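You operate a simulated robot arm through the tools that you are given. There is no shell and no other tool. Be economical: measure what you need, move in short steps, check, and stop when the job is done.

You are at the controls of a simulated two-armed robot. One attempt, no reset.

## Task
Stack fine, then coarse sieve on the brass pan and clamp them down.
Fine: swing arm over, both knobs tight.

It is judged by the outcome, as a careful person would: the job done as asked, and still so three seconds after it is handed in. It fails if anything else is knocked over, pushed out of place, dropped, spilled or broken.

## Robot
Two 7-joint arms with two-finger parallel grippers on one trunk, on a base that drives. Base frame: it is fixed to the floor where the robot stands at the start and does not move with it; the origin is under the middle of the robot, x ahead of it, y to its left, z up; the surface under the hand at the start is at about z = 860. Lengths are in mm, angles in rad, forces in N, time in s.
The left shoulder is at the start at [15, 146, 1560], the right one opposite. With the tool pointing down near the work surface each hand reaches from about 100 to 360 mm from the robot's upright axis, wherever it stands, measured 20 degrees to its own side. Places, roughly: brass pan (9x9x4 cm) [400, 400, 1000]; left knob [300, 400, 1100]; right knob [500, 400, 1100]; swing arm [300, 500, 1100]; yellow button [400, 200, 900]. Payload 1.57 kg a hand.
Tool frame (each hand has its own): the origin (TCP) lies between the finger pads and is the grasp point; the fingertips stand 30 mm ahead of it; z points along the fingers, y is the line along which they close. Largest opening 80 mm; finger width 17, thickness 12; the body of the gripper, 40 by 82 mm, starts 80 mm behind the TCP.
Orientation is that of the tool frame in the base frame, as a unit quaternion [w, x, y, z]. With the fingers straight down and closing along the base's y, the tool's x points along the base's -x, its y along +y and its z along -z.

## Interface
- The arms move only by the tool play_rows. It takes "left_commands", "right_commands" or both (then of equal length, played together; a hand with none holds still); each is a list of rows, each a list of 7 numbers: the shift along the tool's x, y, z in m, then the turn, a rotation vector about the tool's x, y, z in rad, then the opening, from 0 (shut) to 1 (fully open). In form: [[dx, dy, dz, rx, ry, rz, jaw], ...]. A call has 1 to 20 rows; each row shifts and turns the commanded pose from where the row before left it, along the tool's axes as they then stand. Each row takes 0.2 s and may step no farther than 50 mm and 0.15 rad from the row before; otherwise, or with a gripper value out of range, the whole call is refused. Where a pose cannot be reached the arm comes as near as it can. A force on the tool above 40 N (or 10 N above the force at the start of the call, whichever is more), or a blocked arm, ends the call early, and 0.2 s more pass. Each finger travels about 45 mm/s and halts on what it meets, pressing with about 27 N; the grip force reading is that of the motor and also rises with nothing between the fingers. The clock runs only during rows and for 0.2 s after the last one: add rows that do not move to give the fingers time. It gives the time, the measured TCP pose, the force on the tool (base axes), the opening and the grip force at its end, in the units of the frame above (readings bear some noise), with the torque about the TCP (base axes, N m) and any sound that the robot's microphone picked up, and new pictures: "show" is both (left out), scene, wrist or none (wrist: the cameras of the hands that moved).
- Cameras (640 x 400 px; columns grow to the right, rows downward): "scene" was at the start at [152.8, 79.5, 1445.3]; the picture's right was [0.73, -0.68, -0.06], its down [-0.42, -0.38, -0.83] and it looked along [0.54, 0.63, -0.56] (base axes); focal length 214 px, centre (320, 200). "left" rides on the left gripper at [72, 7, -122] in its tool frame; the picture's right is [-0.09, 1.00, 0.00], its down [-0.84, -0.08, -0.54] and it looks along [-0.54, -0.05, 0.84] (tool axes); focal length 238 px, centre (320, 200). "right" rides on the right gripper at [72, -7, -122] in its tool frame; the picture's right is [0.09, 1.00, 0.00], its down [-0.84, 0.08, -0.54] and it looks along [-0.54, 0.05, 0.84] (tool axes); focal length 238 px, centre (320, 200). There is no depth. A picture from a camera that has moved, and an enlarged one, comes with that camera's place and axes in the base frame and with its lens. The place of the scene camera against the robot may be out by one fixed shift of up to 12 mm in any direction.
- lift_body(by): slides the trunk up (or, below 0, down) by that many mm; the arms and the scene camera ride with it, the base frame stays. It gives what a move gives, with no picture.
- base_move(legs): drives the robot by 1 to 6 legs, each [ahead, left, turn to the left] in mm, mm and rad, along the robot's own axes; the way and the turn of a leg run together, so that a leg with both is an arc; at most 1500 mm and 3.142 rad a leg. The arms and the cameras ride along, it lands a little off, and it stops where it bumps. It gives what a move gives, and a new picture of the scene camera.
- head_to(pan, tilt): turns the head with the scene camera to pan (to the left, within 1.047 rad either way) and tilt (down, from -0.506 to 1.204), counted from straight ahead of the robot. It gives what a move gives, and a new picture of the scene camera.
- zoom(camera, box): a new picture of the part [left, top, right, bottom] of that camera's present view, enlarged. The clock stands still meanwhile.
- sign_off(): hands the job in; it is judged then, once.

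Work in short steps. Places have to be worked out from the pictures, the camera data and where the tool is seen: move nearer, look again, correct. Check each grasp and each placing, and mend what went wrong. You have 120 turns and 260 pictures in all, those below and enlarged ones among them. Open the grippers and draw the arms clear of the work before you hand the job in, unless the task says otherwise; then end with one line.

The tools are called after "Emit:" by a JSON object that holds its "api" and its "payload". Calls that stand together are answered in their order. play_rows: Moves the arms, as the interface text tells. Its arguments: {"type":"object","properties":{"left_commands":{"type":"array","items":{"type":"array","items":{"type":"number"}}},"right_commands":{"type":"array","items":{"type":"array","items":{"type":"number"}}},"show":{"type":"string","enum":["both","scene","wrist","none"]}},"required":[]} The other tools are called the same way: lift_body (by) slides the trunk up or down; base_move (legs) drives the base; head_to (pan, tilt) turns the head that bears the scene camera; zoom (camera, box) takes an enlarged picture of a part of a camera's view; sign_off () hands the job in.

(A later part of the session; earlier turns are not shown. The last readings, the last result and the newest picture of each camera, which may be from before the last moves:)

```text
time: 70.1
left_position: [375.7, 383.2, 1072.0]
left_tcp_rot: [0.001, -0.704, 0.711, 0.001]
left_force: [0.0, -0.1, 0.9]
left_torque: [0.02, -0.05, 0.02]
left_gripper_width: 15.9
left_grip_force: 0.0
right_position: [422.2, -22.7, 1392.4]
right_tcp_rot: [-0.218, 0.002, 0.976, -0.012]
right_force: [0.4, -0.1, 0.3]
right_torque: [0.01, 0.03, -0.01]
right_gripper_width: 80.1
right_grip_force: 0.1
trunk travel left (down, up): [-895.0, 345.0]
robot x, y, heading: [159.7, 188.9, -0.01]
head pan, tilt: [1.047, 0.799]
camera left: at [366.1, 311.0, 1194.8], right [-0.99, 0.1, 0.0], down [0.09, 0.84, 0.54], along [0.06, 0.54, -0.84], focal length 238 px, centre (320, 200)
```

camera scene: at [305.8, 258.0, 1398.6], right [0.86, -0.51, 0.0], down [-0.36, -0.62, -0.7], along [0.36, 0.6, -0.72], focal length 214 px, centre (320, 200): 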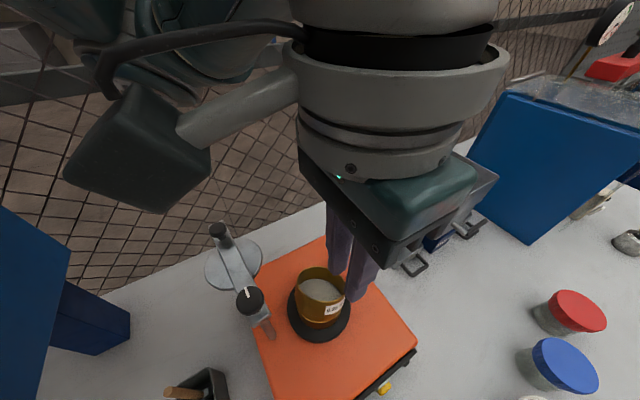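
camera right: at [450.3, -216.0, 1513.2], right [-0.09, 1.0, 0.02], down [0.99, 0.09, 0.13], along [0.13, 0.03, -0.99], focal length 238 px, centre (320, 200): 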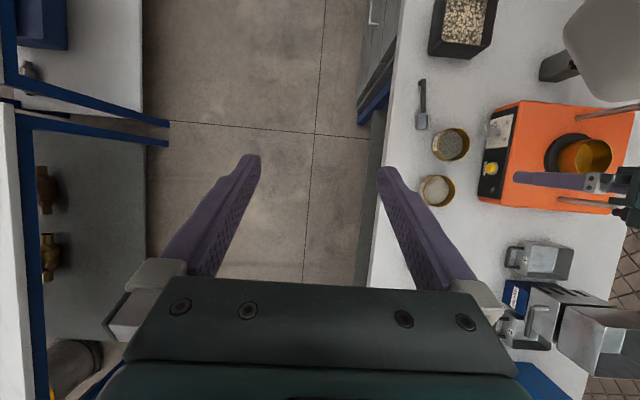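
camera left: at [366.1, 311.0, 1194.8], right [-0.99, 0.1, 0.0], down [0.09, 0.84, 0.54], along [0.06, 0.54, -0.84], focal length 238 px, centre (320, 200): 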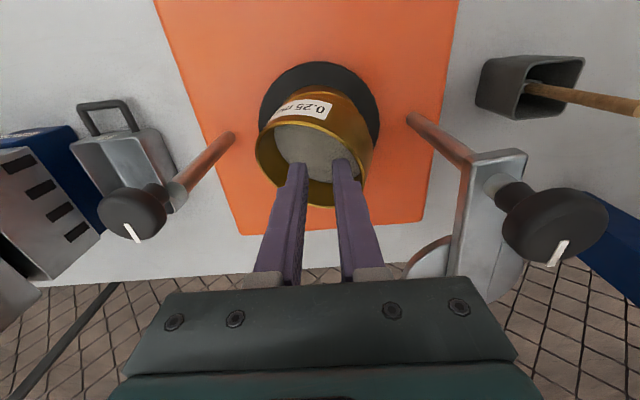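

Fingers are inside the sieve. I open them slowly against its inner walls.

Emit:
{"api": "play_rows", "payload": {"left_commands": [[0, 0, 0, 0, 0, 0, 0.35], [0, 0, 0, 0, 0, 0, 0.5], [0, 0, 0, 0, 0, 0, 0.6], [0, 0, 0, 0, 0, 0, 0.7], [0, 0, 0, 0, 0, 0, 0.8], [0, 0, 0, 0, 0, 0, 0.8]], "show": "wrist"}}

```text
time: 71.5
left_position: [374.2, 382.6, 1073.5]
left_tcp_rot: [0.0, -0.704, 0.71, 0.001]
left_force: [0.6, -0.5, -0.4]
left_torque: [-0.02, 0.01, 0.02]
left_gripper_width: 64.0
left_grip_force: 0.1
right_position: [422.1, -24.5, 1391.7]
right_tcp_rot: [-0.218, 0.003, 0.976, -0.011]
right_force: [1.0, -0.2, -0.8]
right_torque: [0.05, 0.01, -0.01]
right_gripper_width: 80.0
right_grip_force: 0.0
trunk travel left (down, up): [-895.0, 345.0]
robot x, y, heading: [166.7, 192.1, -0.018]
head pan, tilt: [1.047, 0.799]
camera left: at [366.2, 311.1, 1195.0], right [-0.99, 0.1, 0.0], down [0.09, 0.84, 0.54], along [0.06, 0.54, -0.84], focal length 238 px, centre (320, 200)
```

left: 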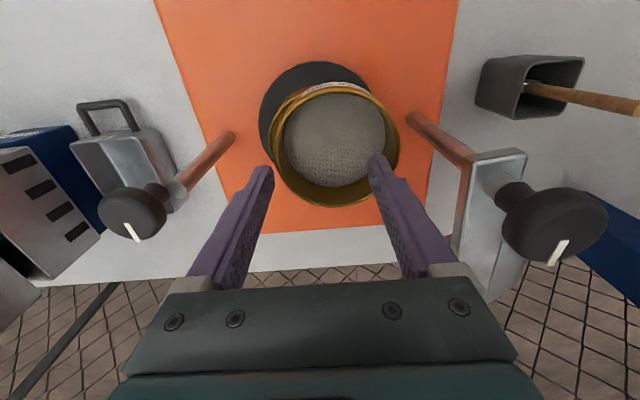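

Emit:
{"api": "zoom", "payload": {"camera": "left", "box": [230, 40, 430, 220]}}

```text
2.22 times, centred on (330, 130) of left
camera zoom: at [366.2, 311.1, 1195.0], right [-0.99, 0.1, 0.0], down [0.09, 0.84, 0.54], along [0.06, 0.54, -0.84], focal length 530 px, centre (298, 356)
```

zoom: 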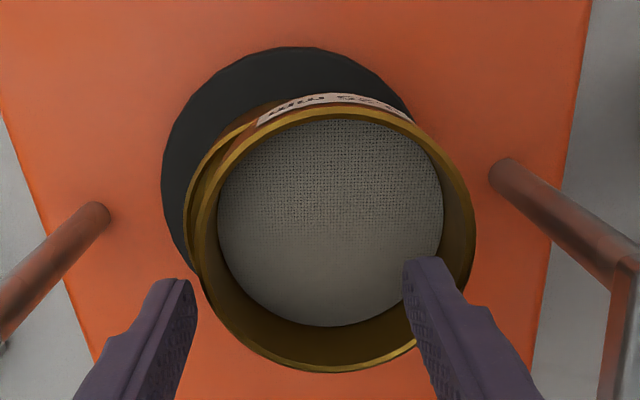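

The +x finger slipped over the low rim and the sieve slid to about [363, 367]. It still rests on the pan. One finger is inside and one outside on the +x side, so I shift the hand (+x, −y) to straddle the +x wall and look.

Emit:
{"api": "play_rows", "payload": {"left_commands": [[0, -0.012, 0, 0, 0, 0, 0.8], [0.014, -0.01, 0, 0, 0, 0, 0.8], [0, -0.008, 0, 0, 0, 0, 0.8], [0, 0, 0, 0, 0, 0, 0.8]], "show": "both"}}

```text
time: 72.5
left_position: [403.3, 367.4, 1072.1]
left_tcp_rot: [0.001, -0.704, 0.711, 0.001]
left_force: [-0.1, 0.0, -0.4]
left_torque: [0.01, -0.01, 0.0]
left_gripper_width: 64.2
left_grip_force: 0.0
right_position: [421.3, -24.6, 1393.0]
right_tcp_rot: [-0.217, 0.002, 0.976, -0.011]
right_force: [-0.2, 1.1, 0.9]
right_torque: [0.0, -0.01, -0.02]
right_gripper_width: 79.7
right_grip_force: 0.0
trunk travel left (down, up): [-895.0, 345.0]
robot x, y, heading: [162.9, 191.3, -0.018]
head pan, tilt: [1.047, 0.799]
camera scene: at [306.0, 258.1, 1398.6], right [0.86, -0.51, 0.0], down [-0.36, -0.62, -0.7], along [0.36, 0.6, -0.72], focal length 214 px, centre (320, 200)
camera left: at [396.4, 296.6, 1194.8], right [-0.99, 0.1, 0.0], down [0.09, 0.84, 0.54], along [0.06, 0.54, -0.84], focal length 238 px, centre (320, 200)
```

scene: 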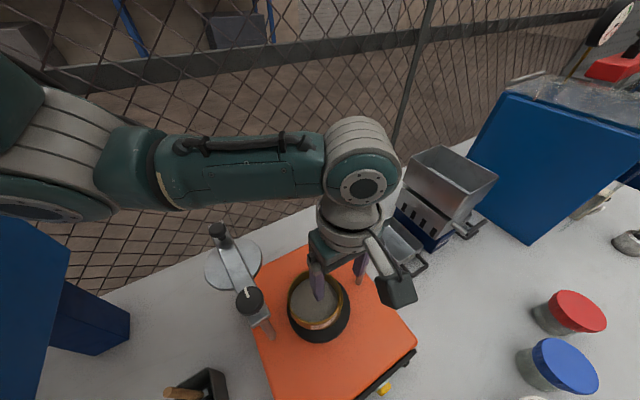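
left: 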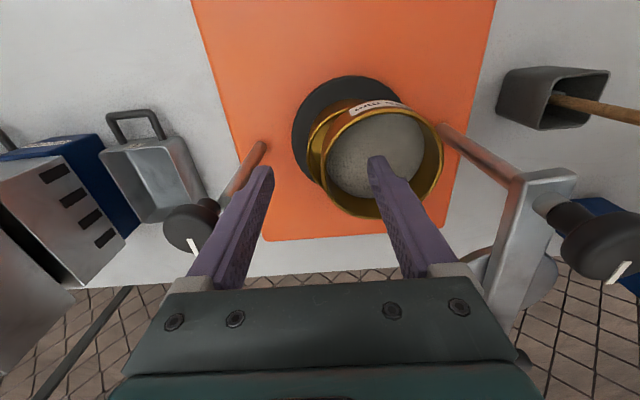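

Sieve centre ≈ [363, 364]; the fingers straddle its +x wall. I lower 8 mm and close on it.

Emit:
{"api": "play_rows", "payload": {"left_commands": [[0.002, 0, 0.004, 0, 0, 0, 0.8], [0, 0, 0.004, 0, 0, 0, 0.8], [0, 0, 0, 0, 0, 0, 0.5], [0, 0, 0, 0, 0, 0, 0.3], [0, 0, 0, 0, 0, 0, 0.15], [0, 0, 0, 0, 0, 0, 0], [0, 0, 0, 0, 0, 0, 0], [0, 0, 0, 0, 0, 0, 0]], "show": "both"}}

```text
time: 74.3
left_position: [405.4, 367.6, 1064.3]
left_tcp_rot: [0.001, -0.704, 0.71, 0.002]
left_force: [0.3, 1.6, 3.8]
left_torque: [0.08, 0.12, -0.09]
left_gripper_width: 4.0
left_grip_force: 24.3
right_position: [421.3, -23.5, 1391.5]
right_tcp_rot: [-0.217, 0.002, 0.976, -0.012]
right_force: [0.7, -0.4, 0.5]
right_torque: [0.01, 0.0, 0.02]
right_gripper_width: 79.9
right_grip_force: 0.1
trunk travel left (down, up): [-895.0, 345.0]
robot x, y, heading: [163.2, 190.7, -0.013]
head pan, tilt: [1.047, 0.799]
camera scene: at [306.0, 258.1, 1398.6], right [0.86, -0.51, 0.0], down [-0.36, -0.62, -0.7], along [0.36, 0.6, -0.72], focal length 214 px, centre (320, 200)
camera left: at [396.7, 295.0, 1187.1], right [-0.99, 0.1, 0.0], down [0.08, 0.84, 0.54], along [0.06, 0.54, -0.84], focal length 238 px, centre (320, 200)
```

scene: 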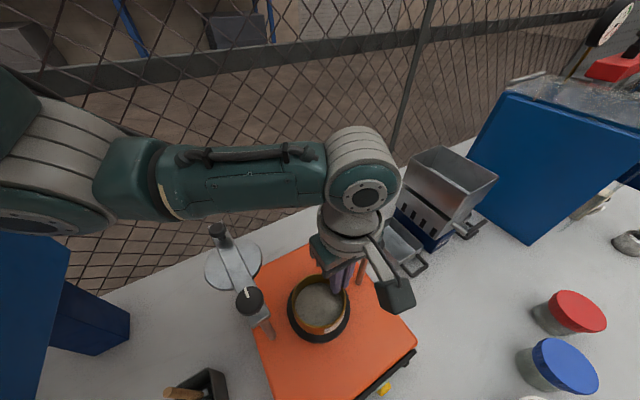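
left: 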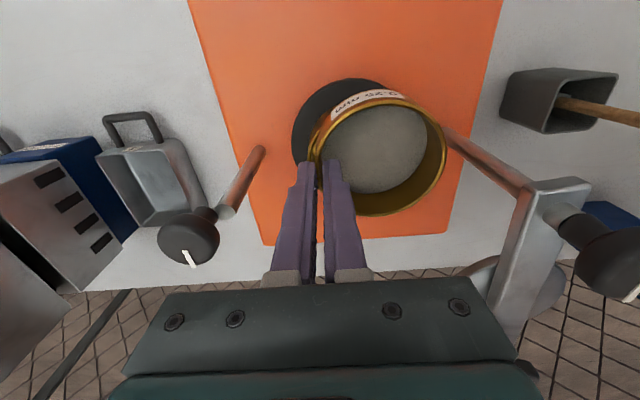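

Held by the +x wall. I lift 40 mm and compare its attitude.

Emit:
{"api": "play_rows", "payload": {"left_commands": [[0, 0, -0.01, 0, 0, 0, 0], [0, 0, -0.015, 0, 0, 0, 0], [0, 0, -0.025, 0, 0, 0, 0], [0, 0, 0, 0, 0, 0, 0]], "show": "none"}}

Emit:
{"api": "zoom", "payload": {"camera": "left", "box": [280, 50, 480, 250]}}

Emit:
{"api": "zoom", "payload": {"camera": "scene", "box": [270, 240, 390, 350]}}

```text
time: 75.3
left_position: [405.0, 365.1, 1114.6]
left_tcp_rot: [0.0, -0.704, 0.71, 0.0]
left_force: [-0.5, -0.2, -1.5]
left_torque: [0.0, -0.04, 0.01]
left_gripper_width: 3.9
left_grip_force: 24.9
right_position: [422.0, -23.8, 1392.9]
right_tcp_rot: [-0.218, 0.002, 0.976, -0.011]
right_force: [-0.1, 0.5, -0.3]
right_torque: [-0.04, -0.01, -0.03]
right_gripper_width: 80.1
right_grip_force: 0.1
trunk travel left (down, up): [-895.0, 345.0]
robot x, y, heading: [158.0, 189.8, -0.012]
head pan, tilt: [1.047, 0.799]
```

```text
2.00 times, centred on (380, 150) of left
camera zoom: at [395.9, 294.1, 1238.0], right [-0.99, 0.1, 0.0], down [0.09, 0.84, 0.54], along [0.05, 0.54, -0.84], focal length 477 px, centre (200, 300)
```

zoom: 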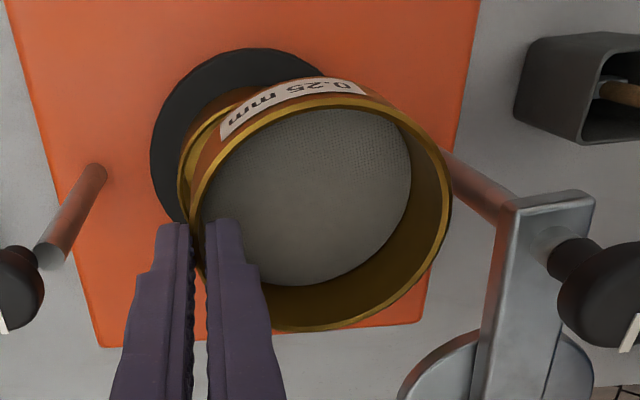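

```text
3.64 times, centred on (330, 295) of scene
camera zoom: at [305.9, 258.0, 1398.6], right [0.86, -0.51, 0.0], down [-0.36, -0.62, -0.7], along [0.36, 0.6, -0.72], focal length 780 px, centre (284, -146)
```

zoom: 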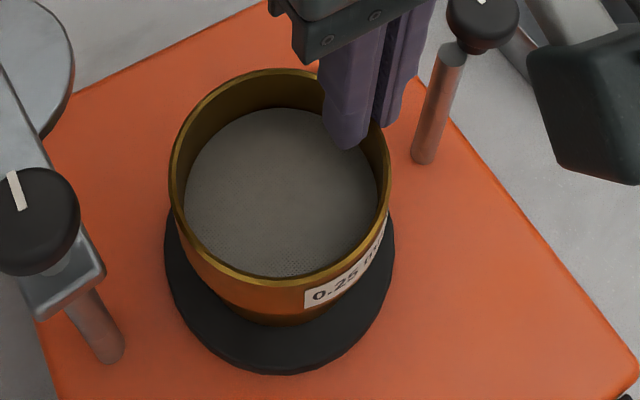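

The sieve hangs nearly level, centre about (10.5, 19) mm short of the pan centre. I shift by that and compare again.

Emit:
{"api": "play_rows", "payload": {"left_commands": [[-0.01, -0.005, 0, 0, 0, 0, 0], [-0.009, -0.0055, 0.005, 0, 0, 0, 0], [0, 0, 0, 0, 0, 0, 0]], "show": "none"}}

Emit:
{"api": "zoom", "payload": {"camera": "left", "box": [280, 50, 480, 250]}}

Emit:
{"api": "zoom", "payload": {"camera": "scene", "box": [270, 240, 390, 350]}}

```text
time: 76.1
left_position: [413.5, 385.6, 1110.1]
left_tcp_rot: [0.0, -0.704, 0.711, 0.0]
left_force: [-0.9, 0.0, -0.9]
left_torque: [-0.01, -0.01, -0.02]
left_gripper_width: 3.7
left_grip_force: 24.0
right_position: [422.5, -23.9, 1391.7]
right_tcp_rot: [-0.217, 0.002, 0.976, -0.012]
right_force: [-0.2, -0.3, 0.9]
right_torque: [-0.01, 0.01, 0.0]
right_gripper_width: 80.2
right_grip_force: 0.1
trunk travel left (down, up): [-895.0, 345.0]
robot x, y, heading: [165.7, 191.0, -0.006]
head pan, tilt: [1.047, 0.799]
```

```text
2.00 times, centred on (380, 150) of left
camera zoom: at [406.8, 314.0, 1233.3], right [-0.99, 0.1, 0.0], down [0.09, 0.84, 0.54], along [0.06, 0.54, -0.84], focal length 477 px, centre (200, 300)
```

zoom: 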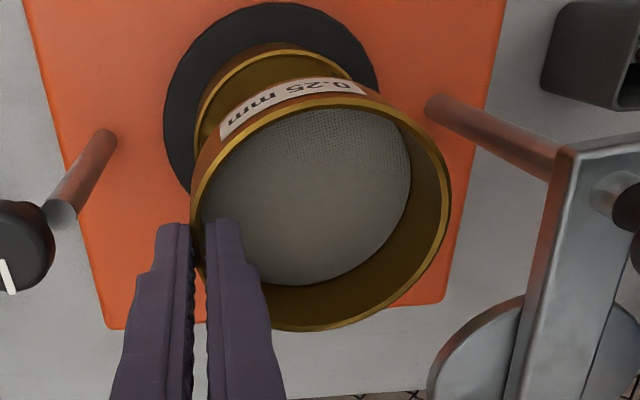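

```text
3.64 times, centred on (330, 295) of scene
camera zoom: at [305.9, 258.0, 1398.6], right [0.86, -0.51, 0.0], down [-0.36, -0.62, -0.7], along [0.36, 0.6, -0.72], focal length 780 px, centre (284, -146)
```

zoom: 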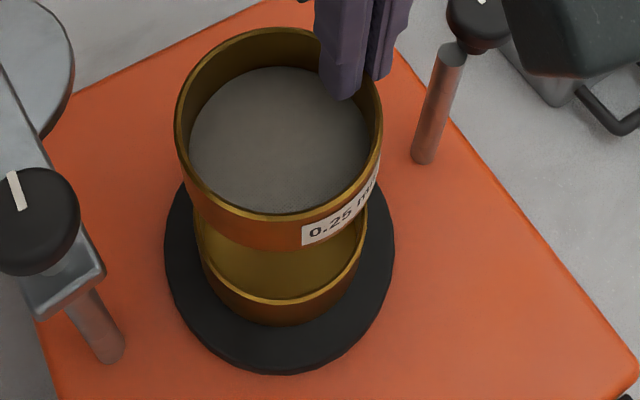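

Wrist view puts the sieve about 2–3 mm short in x and ~2 mm in y. I correct that and lower to just above the pan rim for a closer check.

Emit:
{"api": "play_rows", "payload": {"left_commands": [[-0.002, -0.0025, 0.01, 0, 0, 0, 0], [0, 0, 0.012, 0, 0, 0, 0], [0, 0, 0, 0, 0, 0, 0]], "show": "none"}}

Emit:
{"api": "zoom", "payload": {"camera": "left", "box": [280, 50, 480, 250]}}

Emit:
{"api": "zoom", "payload": {"camera": "scene", "box": [280, 260, 360, 345]}}

```text
time: 76.9
left_position: [415.8, 386.8, 1088.2]
left_tcp_rot: [0.0, -0.704, 0.71, 0.0]
left_force: [-0.6, 0.7, -0.5]
left_torque: [0.01, -0.05, 0.01]
left_gripper_width: 3.8
left_grip_force: 24.3
right_position: [421.4, -25.1, 1393.3]
right_tcp_rot: [-0.217, 0.003, 0.976, -0.012]
right_force: [0.5, -0.6, -0.6]
right_torque: [0.03, 0.0, -0.01]
right_gripper_width: 80.1
right_grip_force: 0.0
trunk travel left (down, up): [-895.0, 345.0]
robot x, y, heading: [162.7, 191.4, -0.015]
head pan, tilt: [1.047, 0.799]
```

```text
2.00 times, centred on (380, 150) of left
camera zoom: at [408.9, 315.7, 1210.9], right [-0.99, 0.1, 0.0], down [0.09, 0.84, 0.54], along [0.06, 0.54, -0.84], focal length 477 px, centre (200, 300)
```

zoom: 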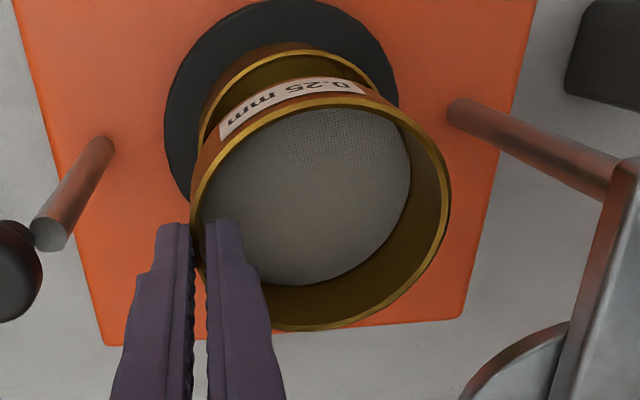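

```text
4.71 times, centred on (320, 302) of scene
camera zoom: at [305.9, 258.0, 1398.6], right [0.86, -0.51, 0.0], down [-0.36, -0.62, -0.7], along [0.36, 0.6, -0.72], focal length 1009 px, centre (320, -282)
```

zoom: 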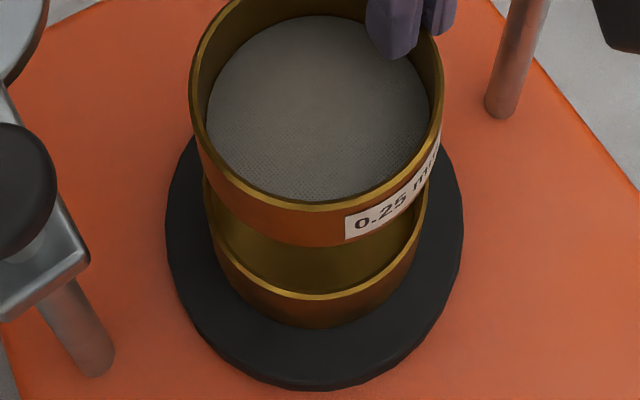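

Views suggest the sieve is ~3–4 mm too far +y. I shift y by −3.5 and lower 10 mm, watching the force.

Emit:
{"api": "play_rows", "payload": {"left_commands": [[0.0035, 0.0005, 0.003, 0, 0, 0, 0], [0, 0, 0.004, 0, 0, 0, 0], [0, 0, 0.003, 0, 0, 0, 0], [0, 0, 0, 0, 0, 0, 0]], "show": "none"}}

Emit:
{"api": "zoom", "payload": {"camera": "left", "box": [280, 40, 440, 140]}}

Emit:
{"api": "zoom", "payload": {"camera": "scene", "box": [280, 260, 360, 345]}}

```text
time: 77.9
left_position: [417.4, 383.0, 1078.1]
left_tcp_rot: [0.0, -0.704, 0.711, 0.0]
left_force: [-0.3, 0.9, -1.2]
left_torque: [-0.02, -0.07, -0.01]
left_gripper_width: 3.7
left_grip_force: 24.5
right_position: [422.7, -24.0, 1391.1]
right_tcp_rot: [-0.217, 0.001, 0.976, -0.011]
right_force: [-1.1, -0.4, 0.4]
right_torque: [0.0, 0.02, 0.02]
right_gripper_width: 80.0
right_grip_force: 0.1
trunk travel left (down, up): [-895.0, 345.0]
robot x, y, heading: [162.8, 190.7, -0.012]
head pan, tilt: [1.047, 0.799]
```

```text
4.00 times, centred on (360, 90) of left
camera zoom: at [408.4, 311.8, 1200.2], right [-0.99, 0.1, 0.0], down [0.09, 0.84, 0.54], along [0.05, 0.54, -0.84], focal length 953 px, centre (160, 640)
```

zoom: 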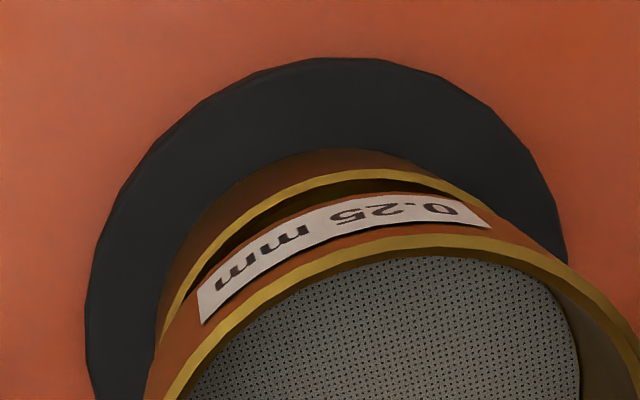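

```text
4.71 times, centred on (320, 302) of scene
camera zoom: at [305.9, 258.0, 1398.6], right [0.86, -0.51, 0.0], down [-0.36, -0.62, -0.7], along [0.36, 0.6, -0.72], focal length 1009 px, centre (320, -282)
```

zoom: 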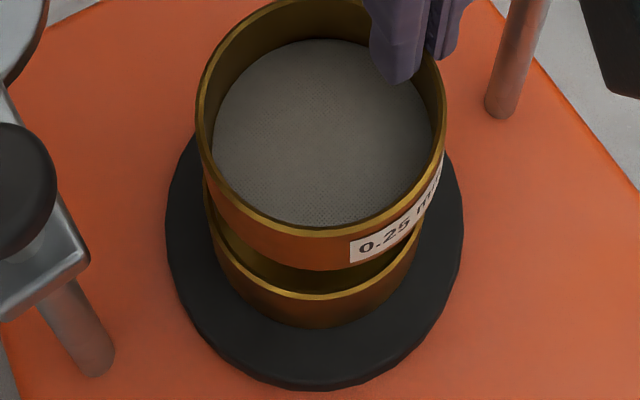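

Close to the rim now without contact. I lower in 2 mm steps and read force and height.

Emit:
{"api": "play_rows", "payload": {"left_commands": [[0.001, 0.001, 0.002, 0, 0, 0, 0], [0, 0, 0.002, 0, 0, 0, 0], [0, 0, 0.002, 0, 0, 0, 0], [0, 0, 0, 0, 0, 0, 0]], "show": "none"}}

Emit:
{"api": "zoom", "payload": {"camera": "left", "box": [280, 40, 440, 140]}}

Emit:
{"api": "zoom", "payload": {"camera": "scene", "box": [280, 260, 360, 345]}}

```text
time: 78.9
left_position: [414.8, 382.6, 1071.4]
left_tcp_rot: [-0.001, -0.704, 0.71, -0.001]
left_force: [-0.3, -0.1, -1.1]
left_torque: [-0.01, -0.04, -0.01]
left_gripper_width: 3.7
left_grip_force: 24.4
right_position: [423.1, -23.6, 1392.0]
right_tcp_rot: [-0.217, 0.002, 0.976, -0.012]
right_force: [-0.7, 0.9, 0.4]
right_torque: [0.02, 0.01, 0.0]
right_gripper_width: 79.8
right_grip_force: 0.1
trunk travel left (down, up): [-895.0, 345.0]
robot x, y, heading: [158.2, 190.8, -0.009]
head pan, tilt: [1.047, 0.799]
```

```text
4.00 times, centred on (360, 90) of left
camera zoom: at [407.5, 310.7, 1194.2], right [-0.99, 0.1, 0.0], down [0.09, 0.84, 0.54], along [0.05, 0.54, -0.84], focal length 953 px, centre (160, 640)
```

zoom: 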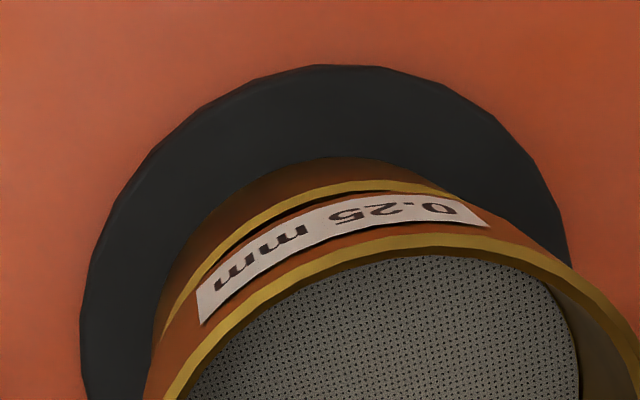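

```text
4.71 times, centred on (320, 302) of scene
camera zoom: at [305.9, 258.0, 1398.6], right [0.86, -0.51, 0.0], down [-0.36, -0.62, -0.7], along [0.36, 0.6, -0.72], focal length 1009 px, centre (320, -282)
```

zoom: 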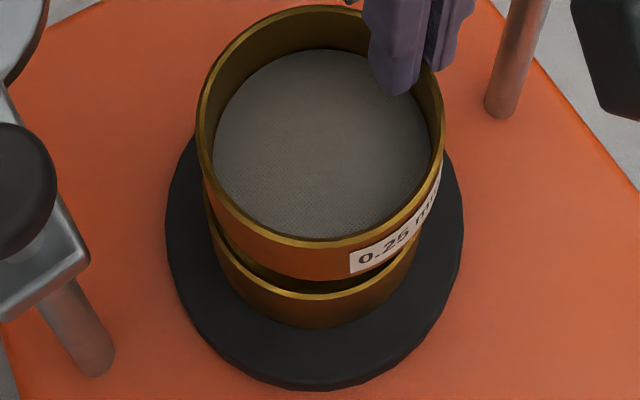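

Emit:
{"api": "play_rows", "payload": {"left_commands": [[0, 0, 0.002, 0, 0, 0, 0], [0, 0, 0.002, 0, 0, 0, 0], [0, 0, 0.002, 0, 0, 0, 0], [0, 0, 0, 0, 0, 0, 0]], "show": "none"}}

Emit:
{"api": "zoom", "payload": {"camera": "scene", "box": [280, 260, 360, 345]}}

```text
time: 79.9
left_position: [415.9, 381.6, 1065.7]
left_tcp_rot: [0.0, -0.704, 0.71, 0.0]
left_force: [0.0, 0.1, -1.4]
left_torque: [0.04, -0.01, 0.03]
left_gripper_width: 3.7
left_grip_force: 24.1
right_position: [423.0, -24.1, 1392.8]
right_tcp_rot: [-0.217, 0.002, 0.976, -0.011]
right_force: [0.4, 0.5, 0.6]
right_torque: [0.03, 0.0, -0.01]
right_gripper_width: 80.0
right_grip_force: 0.1
trunk travel left (down, up): [-895.0, 345.0]
robot x, y, heading: [160.5, 189.0, -0.01]
head pan, tilt: [1.047, 0.799]
```

```text
4.71 times, centred on (320, 302) of scene
camera zoom: at [305.9, 258.0, 1398.6], right [0.86, -0.51, 0.0], down [-0.36, -0.62, -0.7], along [0.36, 0.6, -0.72], focal length 1009 px, centre (320, -282)
```

zoom: 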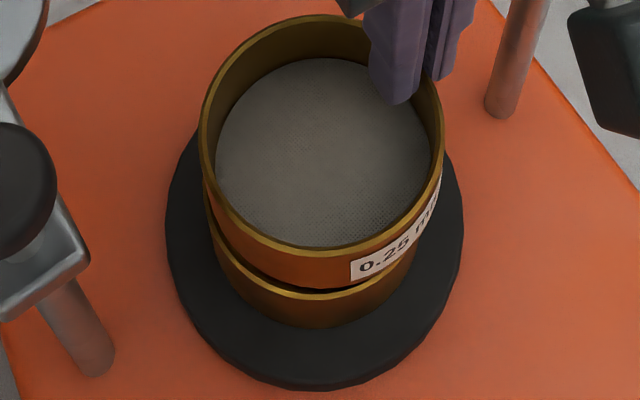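

Still free. I continue down.

Emit:
{"api": "play_rows", "payload": {"left_commands": [[0, 0, 0.002, 0, 0, 0, 0], [0, 0, 0.002, 0, 0, 0, 0], [0, 0, 0.002, 0, 0, 0, 0], [0, 0, 0, 0, 0, 0, 0]], "show": "none"}}

Emit:
{"api": "zoom", "payload": {"camera": "scene", "box": [280, 260, 360, 345]}}

Emit:
{"api": "zoom", "payload": {"camera": "left", "box": [280, 40, 440, 140]}}

```text
time: 80.9
left_position: [414.3, 382.9, 1058.2]
left_tcp_rot: [0.0, -0.704, 0.71, 0.002]
left_force: [-0.5, 0.3, -1.3]
left_torque: [0.02, -0.05, 0.03]
left_gripper_width: 2.6
left_grip_force: 23.6
right_position: [422.1, -24.7, 1391.8]
right_tcp_rot: [-0.217, 0.002, 0.976, -0.012]
right_force: [-0.3, -0.1, -0.6]
right_torque: [0.01, 0.03, 0.01]
right_gripper_width: 80.1
right_grip_force: 0.0
trunk travel left (down, up): [-895.0, 345.0]
robot x, y, heading: [163.3, 188.7, -0.009]
head pan, tilt: [1.047, 0.799]
```

```text
4.71 times, centred on (320, 302) of scene
camera zoom: at [305.8, 258.0, 1398.3], right [0.86, -0.51, 0.0], down [-0.36, -0.62, -0.7], along [0.36, 0.6, -0.72], focal length 1009 px, centre (320, -282)
```

zoom: 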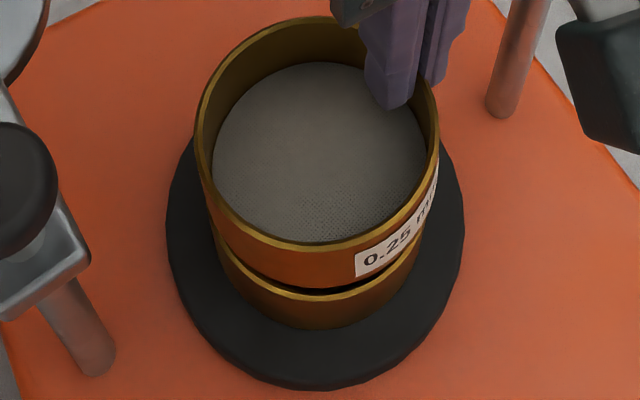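

```text
4.00 times, centred on (360, 90) of left
camera zoom: at [406.7, 311.3, 1180.7], right [-0.99, 0.1, 0.0], down [0.09, 0.83, 0.54], along [0.05, 0.54, -0.84], focal length 953 px, centre (160, 640)
```

zoom: 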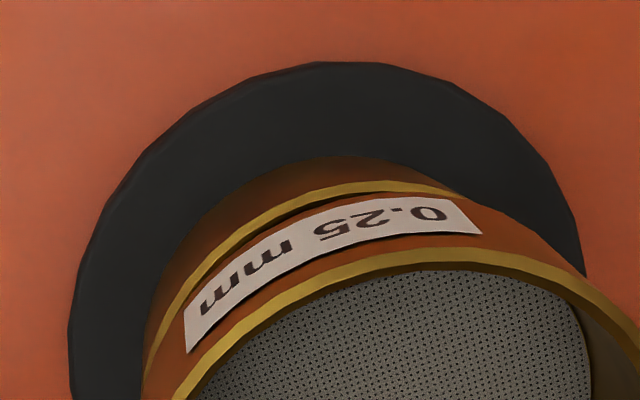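

The sieve touched down and slipped slightly in the grip: its spigot rests on the pan rim. I release a little in place and look how it settles.

Emit:
{"api": "play_rows", "payload": {"left_commands": [[0, 0, 0, 0, 0, 0, 0.08], [0, 0, 0, 0, 0, 0, 0.12], [0, 0, 0, 0, 0, 0, 0.12], [0, 0, 0, 0, 0, 0, 0.12]], "show": "none"}}

Emit:
{"api": "zoom", "payload": {"camera": "scene", "box": [280, 260, 360, 345]}}

Emit:
{"api": "zoom", "payload": {"camera": "left", "box": [280, 40, 480, 220]}}

```text
time: 81.9
left_position: [415.7, 382.0, 1059.6]
left_tcp_rot: [0.0, -0.703, 0.711, 0.001]
left_force: [0.7, -1.1, -0.1]
left_torque: [0.0, 0.01, 0.0]
left_gripper_width: 9.6
left_grip_force: 0.0
right_position: [422.6, -24.8, 1393.0]
right_tcp_rot: [-0.218, 0.003, 0.976, -0.012]
right_force: [-0.2, -0.3, 0.6]
right_torque: [0.01, 0.0, -0.05]
right_gripper_width: 79.8
right_grip_force: 0.0
trunk travel left (down, up): [-895.0, 345.0]
robot x, y, heading: [162.6, 190.6, -0.008]
head pan, tilt: [1.047, 0.799]
```

```text
4.71 times, centred on (320, 302) of scene
camera zoom: at [305.9, 258.0, 1398.5], right [0.86, -0.51, 0.0], down [-0.36, -0.62, -0.7], along [0.36, 0.6, -0.72], focal length 1009 px, centre (320, -282)
```

zoom: 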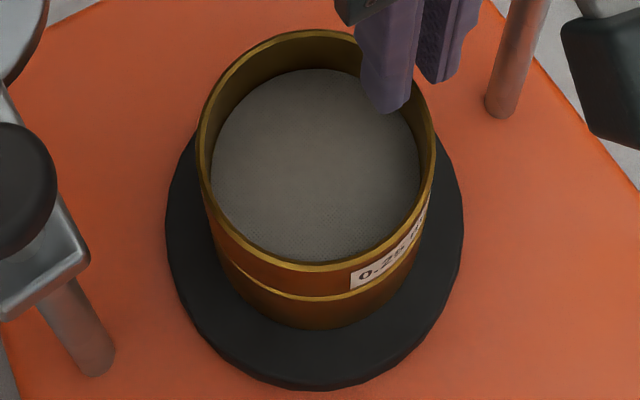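

```text
2.22 times, centred on (380, 130) of left
camera zoom: at [407.7, 310.8, 1182.2], right [-0.99, 0.1, 0.0], down [0.09, 0.84, 0.54], along [0.06, 0.54, -0.84], focal length 530 px, centre (187, 356)
```

zoom: 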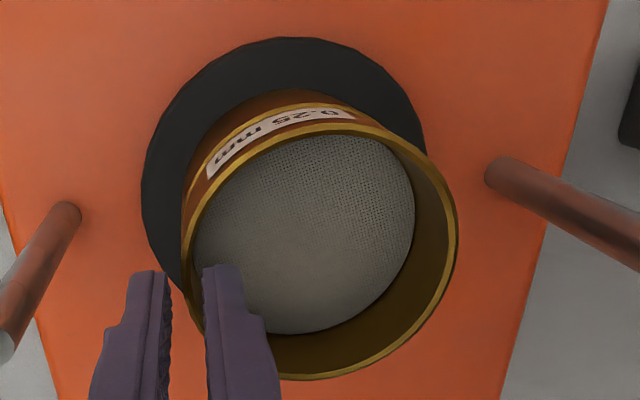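

It dropped into place: only a thin even rim line remains. I withdraw upward and verify.

Emit:
{"api": "play_rows", "payload": {"left_commands": [[0, 0, -0.02, 0, 0, 0, 0.12], [0, 0, -0.04, 0, 0, 0, 0.12], [0, 0, -0.045, 0, 0, 0, 0.12], [0, 0, -0.045, 0, 0, 0, 0.12], [0, 0, 0, 0, 0, 0, 0.3]], "show": "none"}}

Emit:
{"api": "zoom", "payload": {"camera": "scene", "box": [280, 260, 360, 345]}}

Emit:
{"api": "zoom", "payload": {"camera": "left", "box": [180, 20, 480, 180]}}

```text
time: 83.3
left_position: [421.5, 428.6, 1167.2]
left_tcp_rot: [0.045, -0.705, 0.707, 0.043]
left_force: [0.1, 0.8, 0.5]
left_torque: [-0.04, 0.03, 0.01]
left_gripper_width: 23.8
left_grip_force: 0.0
left hand out of reach, approached as far as the arm can: row 4
right_position: [421.3, -24.9, 1392.2]
right_tcp_rot: [-0.217, 0.003, 0.976, -0.011]
right_force: [-0.2, -0.4, -0.4]
right_torque: [0.04, 0.0, 0.06]
right_gripper_width: 79.9
right_grip_force: 0.0
trunk travel left (down, up): [-895.0, 345.0]
robot x, y, heading: [159.7, 187.4, -0.01]
head pan, tilt: [1.047, 0.799]
stopped in row 5 (left hand): the arm was blocked; the commanded pose is now the measured one
```

```text
4.71 times, centred on (320, 302) of scene
camera zoom: at [305.5, 257.6, 1398.0], right [0.86, -0.51, 0.0], down [-0.36, -0.62, -0.7], along [0.36, 0.6, -0.72], focal length 1009 px, centre (320, -282)
```

zoom: 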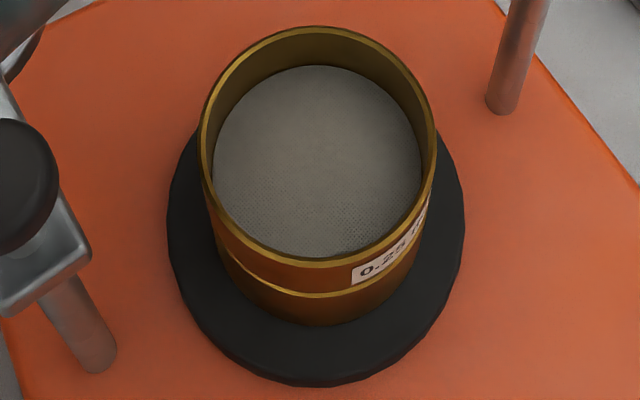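

```text
2.13 times, centred on (330, 100) of left
camera zoom: at [414.2, 342.8, 1279.1], right [-1.0, 0.1, 0.01], down [0.08, 0.76, 0.64], along [0.05, 0.64, -0.77], focal length 508 px, centre (299, 413)
```

zoom: 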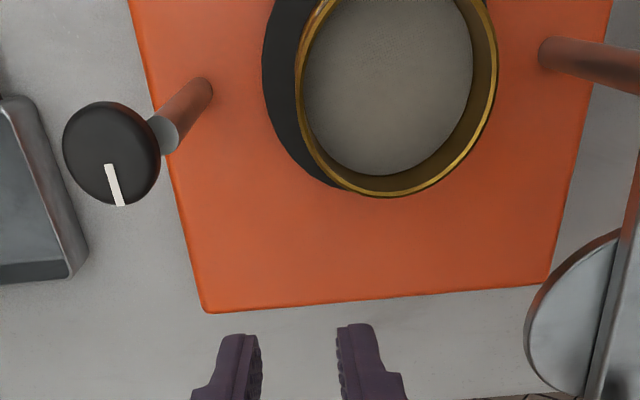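

Fine sieve is seated level on the pan. Next the coarse one: I raise the trunk for clearance and drive right to about [180, −10].

Emit:
{"api": "lift_body", "payload": {"by": 100}}

Emit:
{"api": "base_move", "payload": {"legs": [[20, -200, 0.01]]}}

```text
time: 84.7
left_position: [420.3, 428.9, 1266.6]
left_tcp_rot: [0.045, -0.704, 0.708, 0.043]
left_force: [0.1, -0.1, -0.5]
left_torque: [-0.02, 0.01, -0.04]
left_gripper_width: 23.9
left_grip_force: 0.1
right_position: [419.6, -23.6, 1491.0]
right_tcp_rot: [-0.218, 0.003, 0.976, -0.011]
right_force: [0.2, 0.1, -0.2]
right_torque: [0.01, 0.01, 0.0]
right_gripper_width: 80.1
right_grip_force: 0.0
trunk travel left (down, up): [-995.0, 245.0]
robot x, y, heading: [158.7, 193.4, -0.01]
head pan, tilt: [1.047, 0.799]
```

```text
time: 86.2
left_position: [438.9, 237.0, 1266.4]
left_tcp_rot: [-0.043, 0.708, -0.704, -0.044]
left_force: [0.5, -1.1, 0.0]
left_torque: [0.03, 0.0, 0.01]
left_gripper_width: 23.9
left_grip_force: 0.0
right_position: [442.5, -214.0, 1491.8]
right_tcp_rot: [-0.218, -0.001, 0.976, -0.012]
right_force: [0.2, 0.5, -0.3]
right_torque: [-0.01, 0.02, 0.02]
right_gripper_width: 80.1
right_grip_force: 0.1
trunk travel left (down, up): [-995.0, 245.0]
robot x, y, heading: [179.6, -4.7, 0.002]
head pan, tilt: [1.047, 0.799]
camera scene: at [322.7, 64.6, 1498.2], right [0.87, -0.5, 0.0], down [-0.36, -0.62, -0.7], along [0.35, 0.6, -0.72], focal length 214 px, centre (320, 200)
```

scene: 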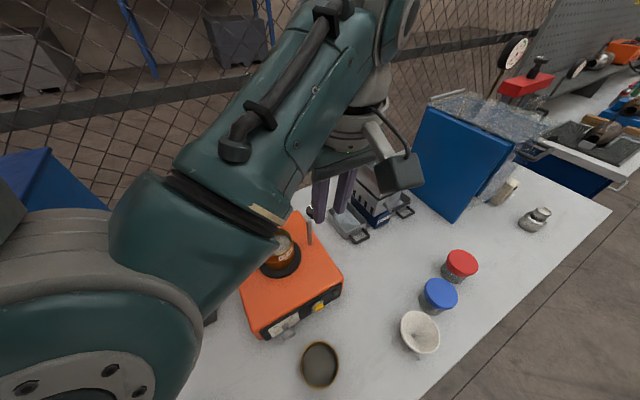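

I level the tool, shift to above the coarse sieve's +x wall, and lower the trunk.

Emit:
{"api": "play_rows", "payload": {"left_commands": [[0.035, 0.01, 0, 0, 0.123, 0, 0.75], [0.04, 0.01, 0, 0, 0, 0, 0.75], [0.036, 0.01, 0, 0, 0, 0, 0.75], [0, 0.009, 0.03, 0, 0, 0, 0.75], [0, 0, 0, 0, 0, 0, 0.75]], "show": "none"}}

Emit:
{"api": "lift_body", "payload": {"by": -220}}

Emit:
{"api": "play_rows", "payload": {"left_commands": [[0, 0, 0, 0, 0, 0, 0.75]], "show": "both"}}

```text
time: 86.9
left_position: [421.4, 210.4, 1262.1]
left_tcp_rot: [-0.055, 0.71, -0.701, -0.045]
left_force: [0.4, 0.4, -0.5]
left_torque: [0.0, 0.02, -0.01]
left_gripper_width: 60.0
left_grip_force: 0.1
right_position: [441.7, -216.8, 1491.8]
right_tcp_rot: [-0.218, -0.002, 0.976, -0.013]
right_force: [0.5, 0.0, -0.1]
right_torque: [-0.01, 0.02, 0.05]
right_gripper_width: 80.0
right_grip_force: 0.0
trunk travel left (down, up): [-995.0, 245.0]
robot x, y, heading: [180.4, -4.4, 0.001]
head pan, tilt: [1.047, 0.799]
stopped in row 3 (left hand): the arm was blocked; the commanded pose is now the measured one
```

```text
time: 89.2
left_position: [422.6, 209.0, 1043.5]
left_tcp_rot: [-0.054, 0.71, -0.7, -0.044]
left_force: [0.3, 0.7, 0.0]
left_torque: [-0.01, 0.0, -0.04]
left_gripper_width: 59.9
left_grip_force: 0.2
right_position: [441.9, -216.3, 1271.5]
right_tcp_rot: [-0.218, -0.002, 0.976, -0.012]
right_force: [-0.1, 0.6, 0.5]
right_torque: [0.04, -0.02, 0.03]
right_gripper_width: 80.3
right_grip_force: 0.1
trunk travel left (down, up): [-775.0, 465.0]
robot x, y, heading: [177.6, 1.1, -0.003]
head pan, tilt: [1.047, 0.799]
```

```text
time: 89.6
left_position: [421.7, 207.9, 1043.1]
left_tcp_rot: [-0.055, 0.71, -0.7, -0.044]
left_force: [0.8, 0.4, 0.0]
left_torque: [0.01, 0.01, 0.01]
left_gripper_width: 59.9
left_grip_force: 0.1
right_position: [442.1, -215.6, 1269.9]
right_tcp_rot: [-0.218, -0.002, 0.976, -0.011]
right_force: [-0.9, -0.8, 0.2]
right_torque: [0.01, -0.04, 0.02]
right_gripper_width: 80.2
right_grip_force: 0.0
trunk travel left (down, up): [-775.0, 465.0]
robot x, y, heading: [180.8, -2.5, -0.006]
head pan, tilt: [1.047, 0.799]
camera scene: at [322.7, 64.6, 1278.2], right [0.87, -0.5, 0.0], down [-0.36, -0.62, -0.7], along [0.35, 0.6, -0.72], focal length 214 px, centre (320, 200)
camera left: at [414.9, 121.6, 1153.9], right [-1.0, 0.08, 0.0], down [0.06, 0.75, 0.65], along [0.05, 0.65, -0.76], focal length 238 px, centre (320, 200)
```

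scene: 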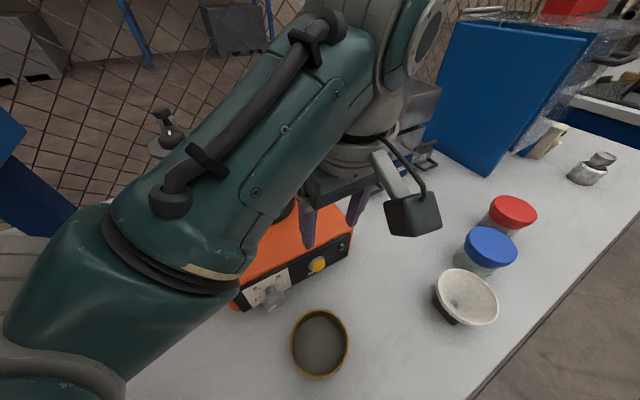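
left: 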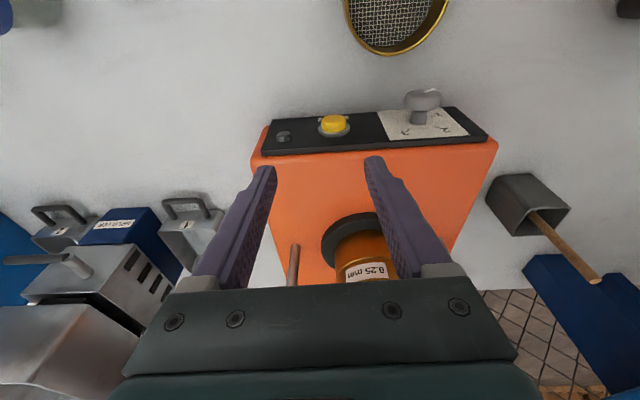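

The arm stopped short in that high pose; now lower, I try again: first up-level the tilt, then toward the coarse sieve, staying at z≈1040.

Emit:
{"api": "play_rows", "payload": {"left_commands": [[0.03, 0, -0.005, 0, 0, 0, 0.75], [0.03, 0.01, -0.005, 0, 0.06, 0, 0.75], [0.02, 0.01, 0, 0, 0.075, 0, 0.75], [0, 0, 0, 0, 0, 0, 0.75]], "show": "wrist"}}

```text
time: 90.3
left_position: [416.3, 194.0, 1043.5]
left_tcp_rot: [-0.084, 0.707, -0.699, -0.062]
left_force: [-0.3, 0.3, -0.6]
left_torque: [-0.02, 0.0, -0.01]
left_gripper_width: 59.9
left_grip_force: 0.0
right_position: [441.7, -215.3, 1272.4]
right_tcp_rot: [-0.218, -0.002, 0.976, -0.012]
right_force: [0.2, -0.1, -0.5]
right_torque: [0.01, 0.02, 0.0]
right_gripper_width: 80.1
right_grip_force: 0.1
trunk travel left (down, up): [-775.0, 465.0]
robot x, y, heading: [181.3, -2.6, -0.002]
head pan, tilt: [1.047, 0.799]
stopped in row 3 (left hand): the arm was blocked; the commanded pose is now the measured one
camera left: at [406.3, 99.9, 1148.1], right [-1.0, 0.08, -0.01], down [0.05, 0.71, 0.7], along [0.07, 0.7, -0.71], focal length 238 px, centre (320, 200)
```

left: 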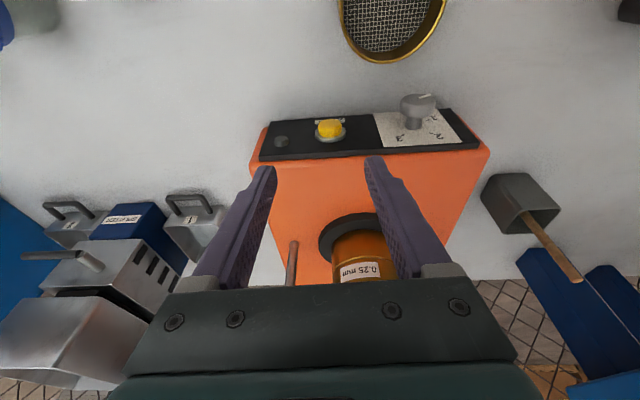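

A wrist joint limit holds it. I turn the wrist back to the original yaw (closing along y), where the arm moves freely.

Emit:
{"api": "play_rows", "payload": {"left_commands": [[0, 0, -0.01, 0, 0, 0.15, 0.75], [0, 0, -0.01, 0, 0, 0.15, 0.75], [0, 0, -0.01, 0, 0, 0.15, 0.75], [0, 0, 0, 0, 0, 0.15, 0.75], [0, 0, 0, 0, 0, 0.15, 0.75], [0, 0, 0, 0, 0, 0.15, 0.75], [0, 0, 0, 0, 0, 0.15, 0.75], [0, 0, 0, 0, 0, 0.15, 0.75], [0, 0, 0, 0, 0, 0.15, 0.75], [0, 0, 0, 0, 0, 0.15, 0.75], [0, 0, 0, 0, 0, 0.07, 0.75], [0, 0, 0, 0, 0, 0, 0.75]], "show": "both"}}

```text
time: 93.1
left_position: [417.8, 231.2, 1068.2]
left_tcp_rot: [0.019, -0.002, 0.986, 0.167]
left_force: [-0.4, 0.5, -0.4]
left_torque: [0.0, 0.04, 0.04]
left_gripper_width: 59.6
left_grip_force: 0.0
left hand out of reach, approached as far as the arm can: row 3
right_position: [441.8, -216.0, 1271.8]
right_tcp_rot: [-0.217, -0.001, 0.976, -0.012]
right_force: [-0.2, 0.5, 0.4]
right_torque: [0.02, -0.01, 0.0]
right_gripper_width: 80.1
right_grip_force: 0.0
trunk travel left (down, up): [-775.0, 465.0]
robot x, y, heading: [178.5, -4.8, 0.003]
head pan, tilt: [1.047, 0.799]
stopped in row 12 (left hand): the arm was blocked; the commanded pose is now the measured one
camera scene: at [322.7, 64.7, 1278.2], right [0.87, -0.5, 0.0], down [-0.36, -0.62, -0.7], along [0.35, 0.6, -0.72], focal length 214 px, centre (320, 200)
camera left: at [339.7, 198.1, 1183.7], right [0.08, 0.94, 0.33], down [0.82, -0.25, 0.52], along [0.57, 0.23, -0.79], focal length 238 px, centre (320, 200)
```

scene: 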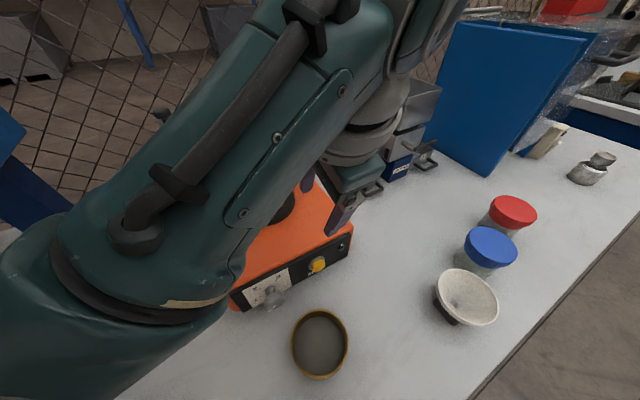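
left: 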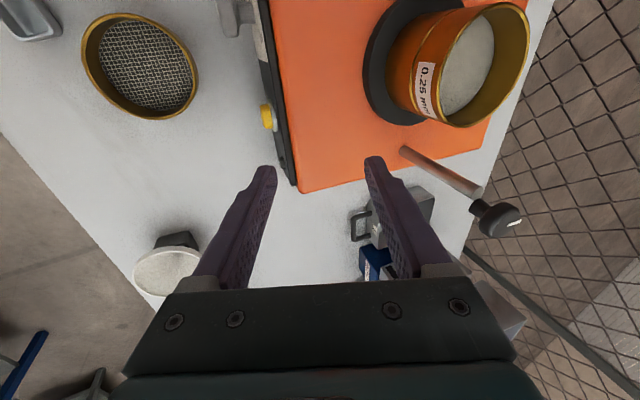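

The hand ended tilted and the forearm low. I raise the trunk for room, then square the tool.

Emit:
{"api": "lift_body", "payload": {"by": 120}}

Emit:
{"api": "play_rows", "payload": {"left_commands": [[0, 0, 0, 0.12, 0, 0, 0.75], [0, 0, 0, 0.12, 0, 0, 0.75], [0, 0, 0, 0.1, 0, 0, 0.75], [0, 0, 0, 0, 0, 0, 0.75]], "show": "scene"}}

```text
time: 94.6
left_position: [416.8, 230.3, 1187.9]
left_tcp_rot: [0.018, -0.001, 0.986, 0.167]
left_force: [-0.6, -0.6, -1.0]
left_torque: [0.02, 0.01, -0.04]
left_gripper_width: 60.0
left_grip_force: 0.0
right_position: [440.8, -216.6, 1391.3]
right_tcp_rot: [-0.218, -0.002, 0.976, -0.013]
right_force: [-0.4, 0.5, 0.1]
right_torque: [-0.01, 0.01, -0.02]
right_gripper_width: 80.1
right_grip_force: 0.0
trunk travel left (down, up): [-895.0, 345.0]
robot x, y, heading: [181.0, -4.4, -0.002]
head pan, tilt: [1.047, 0.799]
```

```text
time: 95.8
left_position: [415.8, 271.1, 1172.1]
left_tcp_rot: [0.019, 0.002, 0.998, 0.053]
left_force: [0.1, 0.1, -0.3]
left_torque: [0.03, -0.02, 0.03]
left_gripper_width: 60.0
left_grip_force: 0.0
left hand out of reach, approached as far as the arm can: row 2, 3
right_position: [442.3, -216.7, 1390.3]
right_tcp_rot: [-0.217, -0.003, 0.976, -0.013]
right_force: [0.0, -0.1, -0.3]
right_torque: [0.0, 0.01, -0.02]
right_gripper_width: 80.0
right_grip_force: 0.1
trunk travel left (down, up): [-895.0, 345.0]
robot x, y, heading: [177.9, -5.4, -0.003]
head pan, tilt: [1.047, 0.799]
stopped in row 4 (left hand): the arm was blocked; the commanded pose is now the measured one
camera scene: at [322.7, 64.6, 1398.2], right [0.87, -0.5, 0.0], down [-0.36, -0.62, -0.7], along [0.35, 0.6, -0.72], focal length 214 px, centre (320, 200)
```

scene: 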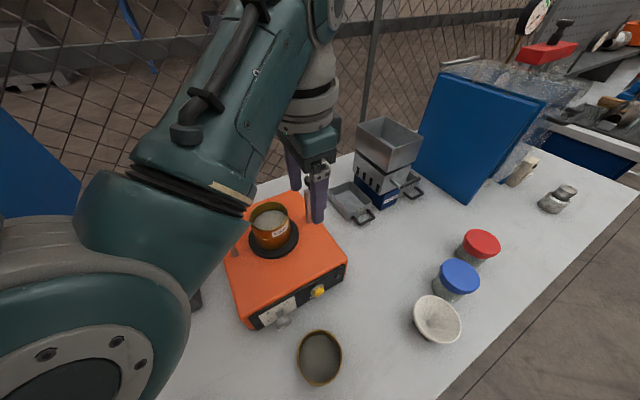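

The elbow has worked into an awkward fold. I move the hand up and out to the original open pose to let the arm unfold, then approach again.

Emit:
{"api": "play_rows", "payload": {"left_commands": [[0, 0, -0.04, 0, 0, 0, 0.75], [0, 0.02, -0.04, 0.05, 0, 0, 0.75], [0, 0.03, -0.035, 0.06, 0, 0, 0.75], [0, 0.03, -0.035, 0, 0, 0, 0.75], [-0.01, 0.03, -0.035, 0, 0, 0, 0.75], [-0.01, 0.02, -0.03, 0, 0, 0, 0.75], [0, 0, 0, 0, 0, 0, 0.75]], "show": "scene"}}

```text
time: 97.4
left_position: [445.2, 416.3, 1337.7]
left_tcp_rot: [0.017, 0.004, 1.0, -0.009]
left_force: [-0.2, 0.7, 0.6]
left_torque: [-0.01, 0.0, -0.01]
left_gripper_width: 60.1
left_grip_force: 0.0
left hand out of reach, approached as far as the arm can: row 1, 2
right_position: [441.0, -216.7, 1392.2]
right_tcp_rot: [-0.218, -0.002, 0.976, -0.012]
right_force: [-0.4, -0.5, -0.6]
right_torque: [-0.03, 0.0, -0.01]
right_gripper_width: 79.8
right_grip_force: 0.0
trunk travel left (down, up): [-895.0, 345.0]
robot x, y, heading: [177.4, -0.5, -0.003]
head pan, tilt: [1.047, 0.799]
camera scene: at [322.7, 64.6, 1398.2], right [0.87, -0.5, 0.0], down [-0.36, -0.62, -0.7], along [0.35, 0.6, -0.72], focal length 214 px, centre (320, 200)
```

scene: 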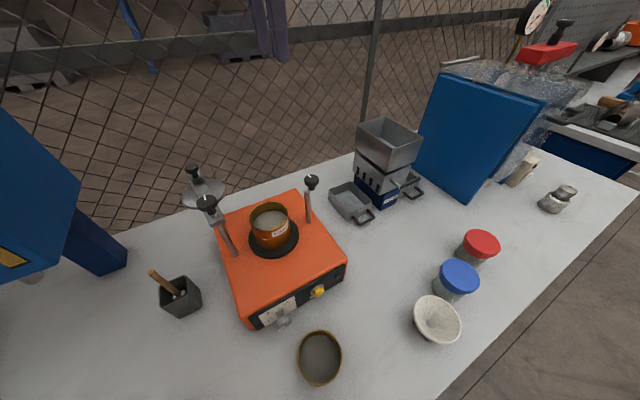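

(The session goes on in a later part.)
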